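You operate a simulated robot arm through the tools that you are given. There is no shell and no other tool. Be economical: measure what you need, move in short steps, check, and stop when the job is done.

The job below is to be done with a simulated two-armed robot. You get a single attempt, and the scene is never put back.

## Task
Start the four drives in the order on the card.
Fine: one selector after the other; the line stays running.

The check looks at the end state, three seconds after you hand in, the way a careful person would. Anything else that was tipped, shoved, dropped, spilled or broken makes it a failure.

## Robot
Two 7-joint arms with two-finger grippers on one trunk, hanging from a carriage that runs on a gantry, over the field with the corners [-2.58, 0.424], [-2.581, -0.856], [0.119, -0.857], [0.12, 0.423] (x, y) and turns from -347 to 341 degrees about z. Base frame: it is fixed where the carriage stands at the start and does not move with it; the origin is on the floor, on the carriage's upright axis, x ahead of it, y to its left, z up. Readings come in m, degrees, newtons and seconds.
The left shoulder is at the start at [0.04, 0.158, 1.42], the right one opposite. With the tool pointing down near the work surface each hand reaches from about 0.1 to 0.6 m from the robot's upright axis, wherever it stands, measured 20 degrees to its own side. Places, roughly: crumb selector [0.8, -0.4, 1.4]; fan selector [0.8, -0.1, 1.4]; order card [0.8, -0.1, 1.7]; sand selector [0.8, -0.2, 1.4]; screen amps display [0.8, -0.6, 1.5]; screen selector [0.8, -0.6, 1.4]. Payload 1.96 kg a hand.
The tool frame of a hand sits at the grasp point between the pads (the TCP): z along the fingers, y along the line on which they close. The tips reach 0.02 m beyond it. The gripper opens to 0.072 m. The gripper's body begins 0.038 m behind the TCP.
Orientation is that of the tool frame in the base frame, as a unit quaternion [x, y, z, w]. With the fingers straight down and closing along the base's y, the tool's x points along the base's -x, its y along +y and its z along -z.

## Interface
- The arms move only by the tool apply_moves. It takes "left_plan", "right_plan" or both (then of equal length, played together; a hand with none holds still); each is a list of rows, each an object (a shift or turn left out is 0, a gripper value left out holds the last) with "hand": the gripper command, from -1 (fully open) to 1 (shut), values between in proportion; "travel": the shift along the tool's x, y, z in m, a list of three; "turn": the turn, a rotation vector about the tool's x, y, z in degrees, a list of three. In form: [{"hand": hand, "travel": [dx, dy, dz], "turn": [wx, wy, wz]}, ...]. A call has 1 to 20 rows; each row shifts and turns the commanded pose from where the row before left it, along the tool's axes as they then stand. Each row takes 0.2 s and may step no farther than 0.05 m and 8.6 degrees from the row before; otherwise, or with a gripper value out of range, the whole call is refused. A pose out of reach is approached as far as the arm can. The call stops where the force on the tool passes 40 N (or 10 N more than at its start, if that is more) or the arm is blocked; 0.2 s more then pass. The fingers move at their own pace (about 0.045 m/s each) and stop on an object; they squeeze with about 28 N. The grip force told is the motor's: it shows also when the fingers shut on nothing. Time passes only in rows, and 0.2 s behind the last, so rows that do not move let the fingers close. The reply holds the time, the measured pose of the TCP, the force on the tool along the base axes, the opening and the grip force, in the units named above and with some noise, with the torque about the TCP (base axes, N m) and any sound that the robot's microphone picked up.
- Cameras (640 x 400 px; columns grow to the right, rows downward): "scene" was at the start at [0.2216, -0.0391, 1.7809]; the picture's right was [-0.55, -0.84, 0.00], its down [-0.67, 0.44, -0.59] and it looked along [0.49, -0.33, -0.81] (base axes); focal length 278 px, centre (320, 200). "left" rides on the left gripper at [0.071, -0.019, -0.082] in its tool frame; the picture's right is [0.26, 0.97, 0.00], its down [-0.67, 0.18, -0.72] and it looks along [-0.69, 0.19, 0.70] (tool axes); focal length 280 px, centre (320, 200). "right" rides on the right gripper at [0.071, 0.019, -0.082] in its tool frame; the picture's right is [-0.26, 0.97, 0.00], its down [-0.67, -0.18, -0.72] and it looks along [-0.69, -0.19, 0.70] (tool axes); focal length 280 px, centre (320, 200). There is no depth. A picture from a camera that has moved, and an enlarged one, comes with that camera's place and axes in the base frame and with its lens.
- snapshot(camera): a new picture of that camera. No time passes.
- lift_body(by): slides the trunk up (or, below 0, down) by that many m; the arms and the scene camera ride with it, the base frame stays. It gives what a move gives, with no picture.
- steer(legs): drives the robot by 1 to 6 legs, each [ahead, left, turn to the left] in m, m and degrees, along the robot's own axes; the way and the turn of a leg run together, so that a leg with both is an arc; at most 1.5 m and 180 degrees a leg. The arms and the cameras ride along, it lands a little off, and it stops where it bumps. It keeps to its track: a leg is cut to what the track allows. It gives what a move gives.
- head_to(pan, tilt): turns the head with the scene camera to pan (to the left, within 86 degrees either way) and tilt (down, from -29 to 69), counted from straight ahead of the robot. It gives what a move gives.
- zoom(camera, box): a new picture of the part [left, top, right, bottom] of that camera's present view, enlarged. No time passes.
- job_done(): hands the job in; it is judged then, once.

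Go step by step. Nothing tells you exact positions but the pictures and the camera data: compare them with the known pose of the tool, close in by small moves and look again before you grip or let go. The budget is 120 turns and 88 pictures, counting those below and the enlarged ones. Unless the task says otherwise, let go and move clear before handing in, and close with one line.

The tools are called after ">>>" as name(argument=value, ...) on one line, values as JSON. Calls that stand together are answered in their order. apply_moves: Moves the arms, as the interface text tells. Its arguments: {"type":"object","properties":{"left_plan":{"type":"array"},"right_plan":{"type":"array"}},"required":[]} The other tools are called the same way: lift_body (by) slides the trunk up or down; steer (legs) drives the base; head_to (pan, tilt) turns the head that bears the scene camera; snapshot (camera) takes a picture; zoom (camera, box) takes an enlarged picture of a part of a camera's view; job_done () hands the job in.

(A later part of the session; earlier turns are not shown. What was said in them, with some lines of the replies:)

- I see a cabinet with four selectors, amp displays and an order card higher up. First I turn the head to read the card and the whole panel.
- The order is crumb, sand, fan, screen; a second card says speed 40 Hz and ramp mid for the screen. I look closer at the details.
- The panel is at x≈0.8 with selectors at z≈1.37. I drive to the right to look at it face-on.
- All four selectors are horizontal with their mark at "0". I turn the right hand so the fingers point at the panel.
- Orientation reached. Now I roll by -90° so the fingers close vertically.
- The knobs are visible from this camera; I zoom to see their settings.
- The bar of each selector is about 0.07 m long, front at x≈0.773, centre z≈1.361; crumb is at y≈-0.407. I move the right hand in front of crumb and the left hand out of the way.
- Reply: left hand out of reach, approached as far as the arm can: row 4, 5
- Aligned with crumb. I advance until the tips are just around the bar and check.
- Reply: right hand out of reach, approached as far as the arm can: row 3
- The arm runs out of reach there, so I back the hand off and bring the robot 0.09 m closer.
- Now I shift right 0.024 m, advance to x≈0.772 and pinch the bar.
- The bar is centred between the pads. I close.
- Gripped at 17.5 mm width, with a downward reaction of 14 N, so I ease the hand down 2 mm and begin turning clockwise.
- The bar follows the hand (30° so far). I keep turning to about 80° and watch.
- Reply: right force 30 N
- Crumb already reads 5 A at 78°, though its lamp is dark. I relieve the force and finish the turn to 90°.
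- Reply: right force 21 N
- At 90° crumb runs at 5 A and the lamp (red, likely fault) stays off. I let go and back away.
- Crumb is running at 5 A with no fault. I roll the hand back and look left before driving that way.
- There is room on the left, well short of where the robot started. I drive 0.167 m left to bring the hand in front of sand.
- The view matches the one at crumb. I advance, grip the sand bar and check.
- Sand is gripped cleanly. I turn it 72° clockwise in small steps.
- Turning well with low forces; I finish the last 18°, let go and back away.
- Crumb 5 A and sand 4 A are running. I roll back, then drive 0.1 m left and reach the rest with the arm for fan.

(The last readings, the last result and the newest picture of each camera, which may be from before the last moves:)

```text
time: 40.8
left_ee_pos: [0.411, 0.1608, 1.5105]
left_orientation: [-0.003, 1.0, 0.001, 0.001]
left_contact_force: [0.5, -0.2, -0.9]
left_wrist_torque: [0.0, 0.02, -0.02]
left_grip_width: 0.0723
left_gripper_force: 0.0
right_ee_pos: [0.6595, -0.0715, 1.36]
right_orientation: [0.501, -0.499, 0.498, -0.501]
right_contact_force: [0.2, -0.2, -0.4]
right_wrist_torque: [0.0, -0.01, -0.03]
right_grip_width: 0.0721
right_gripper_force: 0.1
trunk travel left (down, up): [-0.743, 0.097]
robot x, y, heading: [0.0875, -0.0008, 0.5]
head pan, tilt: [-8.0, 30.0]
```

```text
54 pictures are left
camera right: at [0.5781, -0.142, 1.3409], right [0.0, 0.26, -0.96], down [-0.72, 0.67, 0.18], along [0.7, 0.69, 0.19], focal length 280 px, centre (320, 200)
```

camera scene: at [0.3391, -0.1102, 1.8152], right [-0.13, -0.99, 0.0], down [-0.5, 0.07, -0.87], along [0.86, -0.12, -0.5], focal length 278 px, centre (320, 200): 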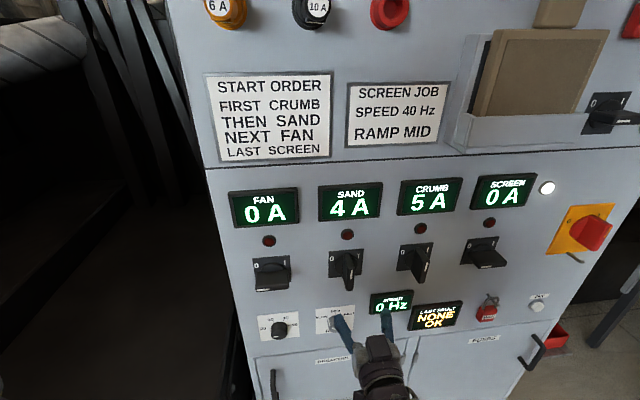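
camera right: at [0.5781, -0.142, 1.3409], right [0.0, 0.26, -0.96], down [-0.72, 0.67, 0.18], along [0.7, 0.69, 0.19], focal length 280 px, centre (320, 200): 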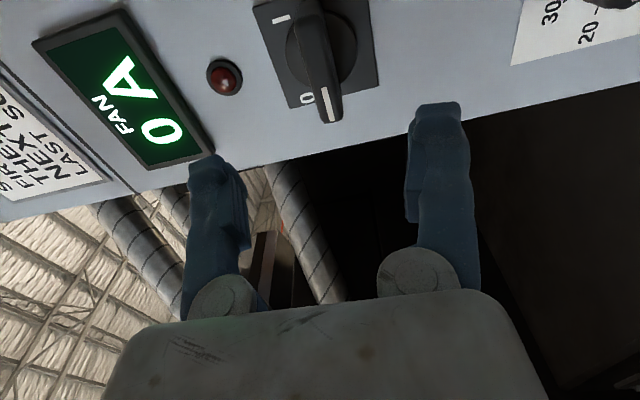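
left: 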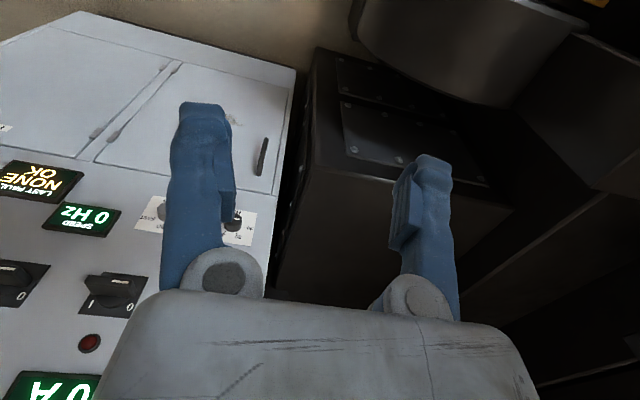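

Well aligned with fan. I advance, grip and turn.

>>> apply_moves(right_plan=[{"travel": [-0.001, 0, 0.03]}, {"travel": [0, 0, 0.03]}, {"travel": [0, 0, 0.03]}, {"travel": [0, 0, 0.022]}, {}, {"hand": 1}, {}, {}, {}, {}])

>>> snapshot(camera="right")

```text
time: 43.0
left_ee_pos: [0.4106, 0.1598, 1.5103]
left_orientation: [-0.002, 1.0, 0.0, 0.001]
left_contact_force: [0.0, 0.6, 0.3]
left_wrist_torque: [0.0, -0.01, 0.02]
left_grip_width: 0.0719
left_gripper_force: 0.1
right_ee_pos: [0.7707, -0.0697, 1.3599]
right_orientation: [-0.501, 0.499, -0.499, 0.501]
right_contact_force: [0.7, 0.2, 1.0]
right_wrist_torque: [-0.01, -0.02, 0.02]
right_grip_width: 0.0176
right_gripper_force: 40.4
trunk travel left (down, up): [-0.743, 0.097]
robot x, y, heading: [0.0877, -0.0024, 0.4]
head pan, tilt: [-8.0, 30.0]
```

```text
53 pictures are left
camera right: at [0.6897, -0.1405, 1.3408], right [0.0, 0.26, -0.96], down [-0.72, 0.67, 0.18], along [0.7, 0.69, 0.19], focal length 280 px, centre (320, 200)
```

right: 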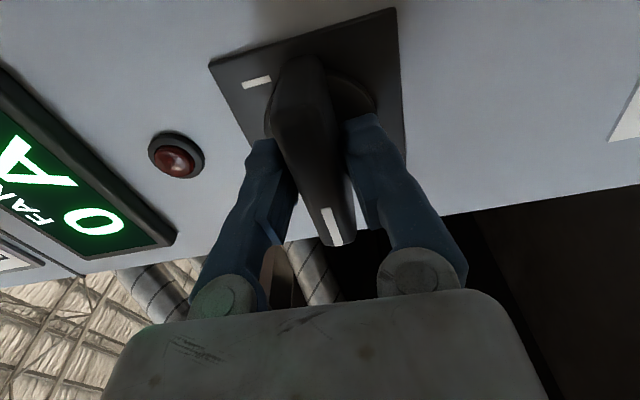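

>>> apply_moves(right_plan=[{"turn": [0, 0, 6]}, {"turn": [0, 0, 6]}, {"turn": [0, 0, 6]}, {"turn": [0, 0, 6]}, {"turn": [0, 0, 6]}, {"turn": [0, 0, 6]}, {"turn": [0, 0, 6]}, {"turn": [0, 0, 6]}, {"turn": [0, 0, 6]}, {"turn": [0, 0, 6]}, {"turn": [0, 0, 6]}, {"turn": [0, 0, 6]}])

```text
time: 45.6
left_ee_pos: [0.4104, 0.1626, 1.5107]
left_orientation: [-0.002, 1.0, 0.001, -0.001]
left_contact_force: [-0.8, 0.3, 0.5]
left_wrist_torque: [0.02, 0.0, 0.01]
left_grip_width: 0.0722
left_gripper_force: 0.0
right_ee_pos: [0.7689, -0.0671, 1.3578]
right_orientation: [-0.112, 0.699, -0.108, 0.698]
right_contact_force: [12.0, 11.2, -19.3]
right_wrist_torque: [-0.02, -0.24, 0.28]
right_grip_width: 0.0176
right_gripper_force: 40.2
trunk travel left (down, up): [-0.743, 0.097]
robot x, y, heading: [0.0894, 0.0017, 0.6]
head pan, tilt: [-8.0, 30.0]
```

Forces are moderate; I relieve by 2 mm, finish the turn, let go and back off.

>>> apply_moves(right_plan=[{"travel": [0.002, 0, 0]}, {"turn": [0, 0, 6]}, {"turn": [0, 0, 6]}, {"turn": [0, 0, 6]}, {}, {"hand": -1}, {}, {}, {}, {"travel": [0, 0, -0.03]}, {"travel": [0, 0, -0.04]}, {"travel": [0, 0, -0.042]}])

>>> snapshot(camera="scene")

```text
time: 48.2
left_ee_pos: [0.41, 0.1617, 1.5106]
left_orientation: [-0.002, 1.0, 0.0, 0.001]
left_contact_force: [0.8, 0.0, 0.1]
left_wrist_torque: [0.0, 0.01, 0.05]
left_grip_width: 0.0721
left_gripper_force: 0.0
right_ee_pos: [0.6594, -0.0723, 1.3582]
right_orientation: [-0.002, 0.706, 0.003, 0.708]
right_contact_force: [-0.7, 0.5, -0.9]
right_wrist_torque: [0.0, 0.01, -0.04]
right_grip_width: 0.072
right_gripper_force: 0.0
trunk travel left (down, up): [-0.743, 0.097]
robot x, y, heading: [0.0875, -0.0018, 0.5]
head pan, tilt: [-8.0, 30.0]
```

```text
52 pictures are left
camera scene: at [0.3386, -0.011, 1.8153], right [-0.13, -0.99, 0.0], down [-0.5, 0.07, -0.87], along [0.86, -0.12, -0.5], focal length 278 px, centre (320, 200)
```

scene: 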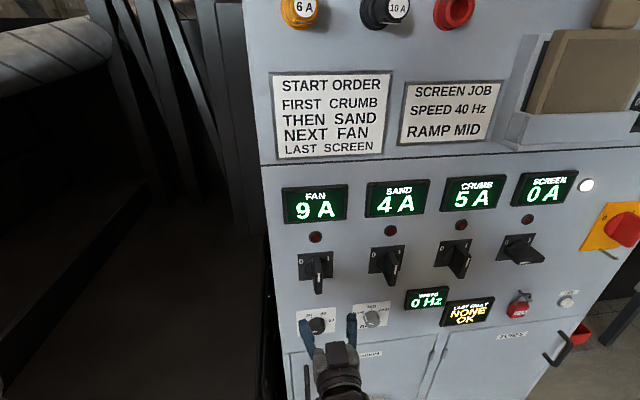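

Fan runs at 9 A. I roll back and go right for the screen selector, with the hand kept well clear of the bars.

>>> apply_moves(right_plan=[{"travel": [-0.0015, 0, 0], "turn": [0, 0, -8.2]}, {"turn": [0, 0, -8.2]}, {"turn": [0, 0, -8.2]}, {"turn": [0, 0, -8.2]}, {"turn": [0, 0, -8.2]}, {"turn": [0, 0, -8.2]}, {"turn": [0, 0, -8.2]}, {"turn": [0, 0, -8.2]}, {"turn": [0, 0, -8.2]}, {"turn": [0, 0, -8.2]}, {"turn": [0, 0, -8.0]}])

>>> steer(legs=[[0, -0.36, 0]])

>>> apply_moves(right_plan=[{"travel": [0.036, 0, 0]}, {"travel": [0.036, 0, 0]}, {"travel": [0.036, 0, 0]}, {"travel": [0.036, 0, 0]}, {}])

>>> snapshot(camera="right")

>>> snapshot(camera="scene")

```text
time: 50.6
left_ee_pos: [0.4104, 0.1604, 1.5121]
left_orientation: [-0.002, 1.0, -0.001, 0.0]
left_contact_force: [-0.5, 0.3, -0.3]
left_wrist_torque: [0.0, -0.01, 0.02]
left_grip_width: 0.072
left_gripper_force: 0.0
right_ee_pos: [0.6586, -0.0711, 1.36]
right_orientation: [0.501, -0.498, 0.499, -0.501]
right_contact_force: [0.0, -0.1, -0.2]
right_wrist_torque: [0.02, 0.03, 0.02]
right_grip_width: 0.072
right_gripper_force: 0.1
trunk travel left (down, up): [-0.743, 0.097]
robot x, y, heading: [0.0865, -0.0009, 0.2]
head pan, tilt: [-8.0, 30.0]
```

```text
time: 52.9
left_ee_pos: [0.4121, -0.1951, 1.5117]
left_orientation: [-0.003, 1.0, 0.0, 0.0]
left_contact_force: [0.2, -0.2, -0.3]
left_wrist_torque: [-0.01, 0.0, -0.02]
left_grip_width: 0.0721
left_gripper_force: 0.0
right_ee_pos: [0.6601, -0.4274, 1.3599]
right_orientation: [-0.501, 0.498, -0.499, 0.502]
right_contact_force: [0.3, -0.3, -0.3]
right_wrist_torque: [0.04, 0.01, -0.01]
right_grip_width: 0.0718
right_gripper_force: 0.1
trunk travel left (down, up): [-0.743, 0.097]
robot x, y, heading: [0.0919, -0.3565, 0.3]
head pan, tilt: [-8.0, 30.0]
```

```text
time: 54.1
left_ee_pos: [0.4131, -0.1959, 1.5112]
left_orientation: [-0.003, 1.0, 0.0, 0.0]
left_contact_force: [0.6, -0.3, -0.3]
left_wrist_torque: [0.03, 0.02, -0.01]
left_grip_width: 0.0721
left_gripper_force: 0.0
right_ee_pos: [0.6613, -0.5708, 1.3596]
right_orientation: [-0.501, 0.498, -0.499, 0.501]
right_contact_force: [-0.1, 0.4, 0.2]
right_wrist_torque: [-0.01, 0.01, -0.02]
right_grip_width: 0.0718
right_gripper_force: 0.1
trunk travel left (down, up): [-0.743, 0.097]
robot x, y, heading: [0.0902, -0.3572, 0.2]
head pan, tilt: [-8.0, 30.0]
```

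```text
51 pictures are left
camera right: at [0.5808, -0.6425, 1.3412], right [0.0, 0.26, -0.96], down [-0.72, 0.67, 0.18], along [0.69, 0.69, 0.19], focal length 280 px, centre (320, 200)
```

right: 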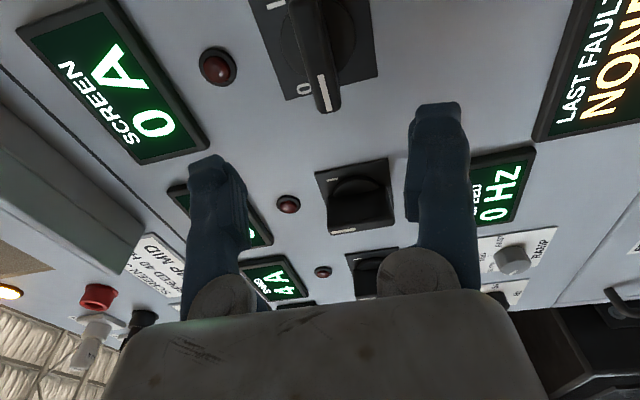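

```text
50 pictures are left
camera scene: at [0.3405, -0.3676, 1.8153], right [-0.13, -0.99, 0.0], down [-0.5, 0.07, -0.87], along [0.86, -0.12, -0.5], focal length 278 px, centre (320, 200)
```

scene: 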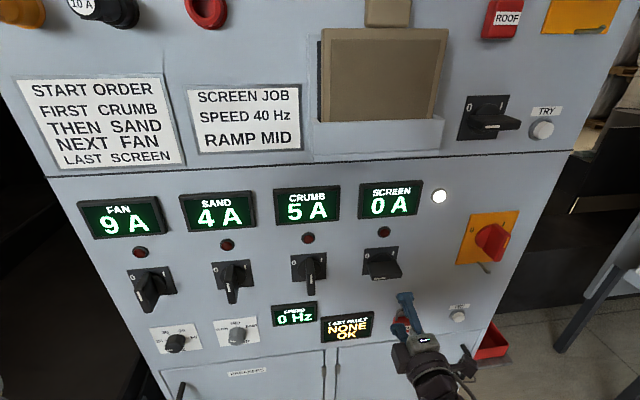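

Three drives run (9/4/5 A) and there is no fault. The screen selector is aligned within 6 mm; I correct, advance and grip.

>>> apply_moves(right_plan=[{"travel": [0.005, 0, 0.03]}, {"travel": [0, 0, 0.03]}, {"travel": [0, 0, 0.03]}, {"travel": [0, 0, 0.02]}, {}, {"hand": 1}, {}, {}, {}, {}])

>>> snapshot(camera="right")

```text
time: 56.3
left_ee_pos: [0.4125, -0.1964, 1.5111]
left_orientation: [-0.003, 1.0, 0.0, -0.001]
left_contact_force: [0.1, -0.6, -0.4]
left_wrist_torque: [-0.01, 0.01, 0.01]
left_grip_width: 0.0721
left_gripper_force: 0.1
right_ee_pos: [0.7718, -0.5762, 1.36]
right_orientation: [-0.501, 0.499, -0.499, 0.501]
right_contact_force: [0.4, -0.2, 2.0]
right_wrist_torque: [0.01, 0.01, -0.03]
right_grip_width: 0.0176
right_gripper_force: 40.0
trunk travel left (down, up): [-0.743, 0.097]
robot x, y, heading: [0.0882, -0.3574, 0.4]
head pan, tilt: [-8.0, 30.0]
```

```text
49 pictures are left
camera right: at [0.6911, -0.6474, 1.3408], right [0.0, 0.26, -0.97], down [-0.72, 0.67, 0.18], along [0.69, 0.69, 0.19], focal length 280 px, centre (320, 200)
```

right: 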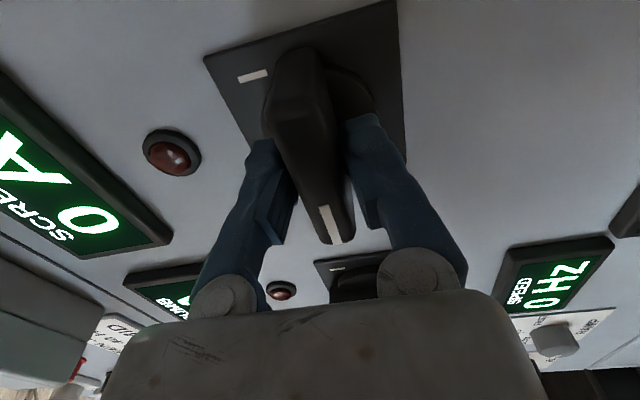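

Gripped cleanly; I turn the screen selector.

>>> apply_moves(right_plan=[{"turn": [0, 0, 6]}, {"turn": [0, 0, 6]}, {"turn": [0, 0, 6]}, {"turn": [0, 0, 6]}, {"turn": [0, 0, 6]}, {"turn": [0, 0, 6]}, {"turn": [0, 0, 6]}, {"turn": [0, 0, 6]}, {"turn": [0, 0, 6]}, {"turn": [0, 0, 6]}, {"turn": [0, 0, 6]}, {"turn": [0, 0, 6]}])

>>> snapshot(camera="scene")

```text
time: 58.9
left_ee_pos: [0.4119, -0.195, 1.5117]
left_orientation: [-0.002, 1.0, -0.001, 0.0]
left_contact_force: [-0.9, 0.1, 0.8]
left_wrist_torque: [0.03, 0.03, -0.01]
left_grip_width: 0.0724
left_gripper_force: 0.1
right_ee_pos: [0.7716, -0.5774, 1.3616]
right_orientation: [-0.112, 0.697, -0.109, 0.7]
right_contact_force: [-19.7, -4.5, 25.7]
right_wrist_torque: [0.04, -0.43, -0.04]
right_grip_width: 0.0174
right_gripper_force: 40.4
trunk travel left (down, up): [-0.743, 0.097]
robot x, y, heading: [0.0924, -0.3581, 0.4]
head pan, tilt: [-8.0, 30.0]
```

```text
48 pictures are left
camera scene: at [0.3405, -0.368, 1.8154], right [-0.13, -0.99, 0.0], down [-0.5, 0.07, -0.87], along [0.86, -0.12, -0.5], focal length 278 px, centre (320, 200)
```

scene: 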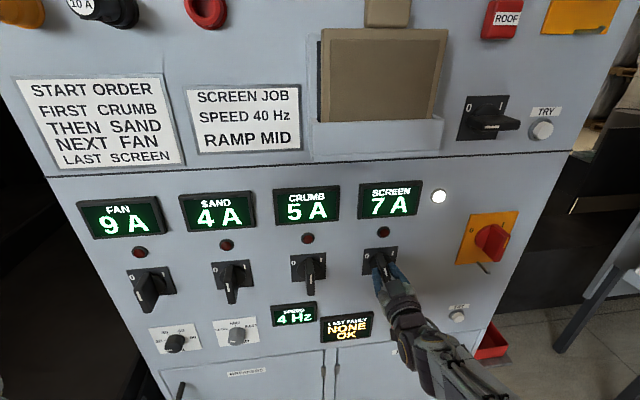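

Screen has started (7 A, ramping through 4 Hz). I relieve the force, finish to 90°, let go and back off.

>>> apply_moves(right_plan=[{"travel": [-0.002, 0, -0.001]}, {"turn": [0, 0, 6]}, {"turn": [0, 0, 6]}, {"turn": [0, 0, 6]}, {}, {"hand": -1}, {}, {}, {}, {"travel": [0, 0, -0.03]}, {"travel": [0, 0, -0.04]}, {"travel": [0, 0, -0.042]}])

>>> snapshot(camera="scene")

```text
time: 61.5
left_ee_pos: [0.412, -0.195, 1.5107]
left_orientation: [-0.002, 1.0, 0.001, -0.001]
left_contact_force: [0.2, -0.9, -0.5]
left_wrist_torque: [-0.01, 0.02, -0.02]
left_grip_width: 0.0721
left_gripper_force: 0.0
right_ee_pos: [0.6579, -0.5761, 1.3613]
right_orientation: [-0.002, 0.707, 0.003, 0.707]
right_contact_force: [-0.7, 0.5, -0.8]
right_wrist_torque: [0.01, 0.0, 0.04]
right_grip_width: 0.0719
right_gripper_force: 0.0
trunk travel left (down, up): [-0.743, 0.097]
robot x, y, heading: [0.0915, -0.3577, 0.1]
head pan, tilt: [-8.0, 30.0]
```

```text
47 pictures are left
camera scene: at [0.3406, -0.3675, 1.8152], right [-0.13, -0.99, 0.0], down [-0.5, 0.07, -0.87], along [0.86, -0.12, -0.5], focal length 278 px, centre (320, 200)
```

scene: 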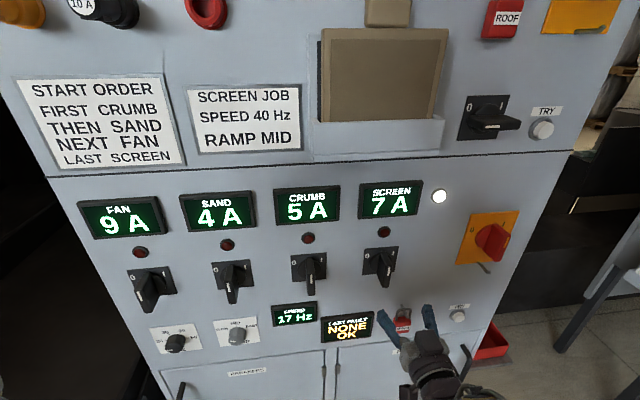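

All four run; the speed is ramping (17 Hz). I back further away and wait a few seconds to see that the line holds.

>>> apply_moves(right_plan=[{"travel": [0, 0, -0.04]}, {"travel": [0, 0, -0.04]}, {}, {}, {}, {}, {}, {}, {}, {}, {}, {}, {}, {}, {}, {}, {}, {}, {}, {}])

>>> snapshot(camera="scene")

>>> zoom(camera="scene", box=[70, 180, 470, 360])

```text
time: 65.7
left_ee_pos: [0.4127, -0.1957, 1.5104]
left_orientation: [-0.003, 1.0, -0.001, 0.0]
left_contact_force: [0.6, -1.0, 0.3]
left_wrist_torque: [-0.03, -0.01, -0.01]
left_grip_width: 0.072
left_gripper_force: 0.0
right_ee_pos: [0.578, -0.5761, 1.3619]
right_orientation: [-0.001, 0.707, 0.001, 0.707]
right_contact_force: [-0.1, 0.2, -0.8]
right_wrist_torque: [0.02, 0.0, -0.04]
right_grip_width: 0.0721
right_gripper_force: 0.1
trunk travel left (down, up): [-0.743, 0.097]
robot x, y, heading: [0.0888, -0.3563, 0.3]
head pan, tilt: [-8.0, 30.0]
```

```text
46 pictures are left
camera scene: at [0.3405, -0.3676, 1.8152], right [-0.13, -0.99, 0.0], down [-0.5, 0.07, -0.87], along [0.86, -0.12, -0.5], focal length 278 px, centre (320, 200)
```

scene: 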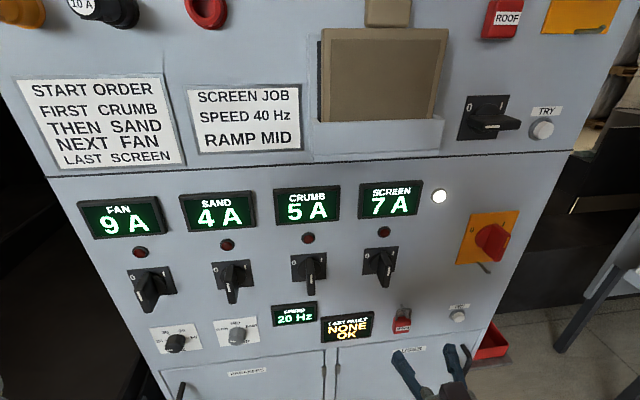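

```text
1.60 times, centred on (270, 270) of scene
camera zoom: at [0.3405, -0.3676, 1.8152], right [-0.13, -0.99, 0.0], down [-0.5, 0.07, -0.87], along [0.86, -0.12, -0.5], focal length 444 px, centre (400, 88)
```

zoom: 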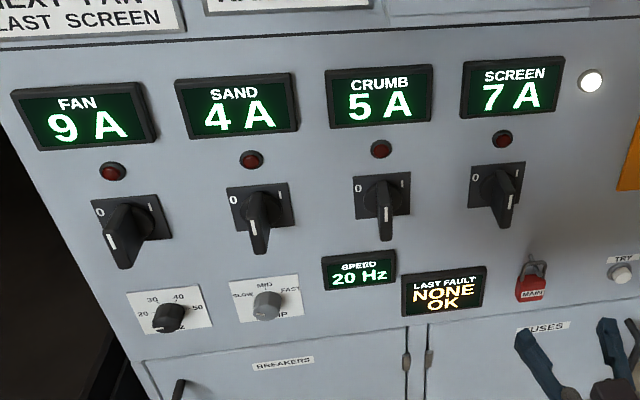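

All four selectors are at I. The displays read 5, 4, 9 and 7 A and hold steady, the last fault reads NONE, and the hands are clear, so I hand in.

>>> job_done()

```text
The job is handed in.
```

I started the drives one after the other in the card's order: crumb, sand, fan, screen. All four were running with no fault when I handed in. I left the speed and ramp knobs alone, so the screen runs at 20 Hz, not the 40 Hz / ramp MID on the separate screen job card.
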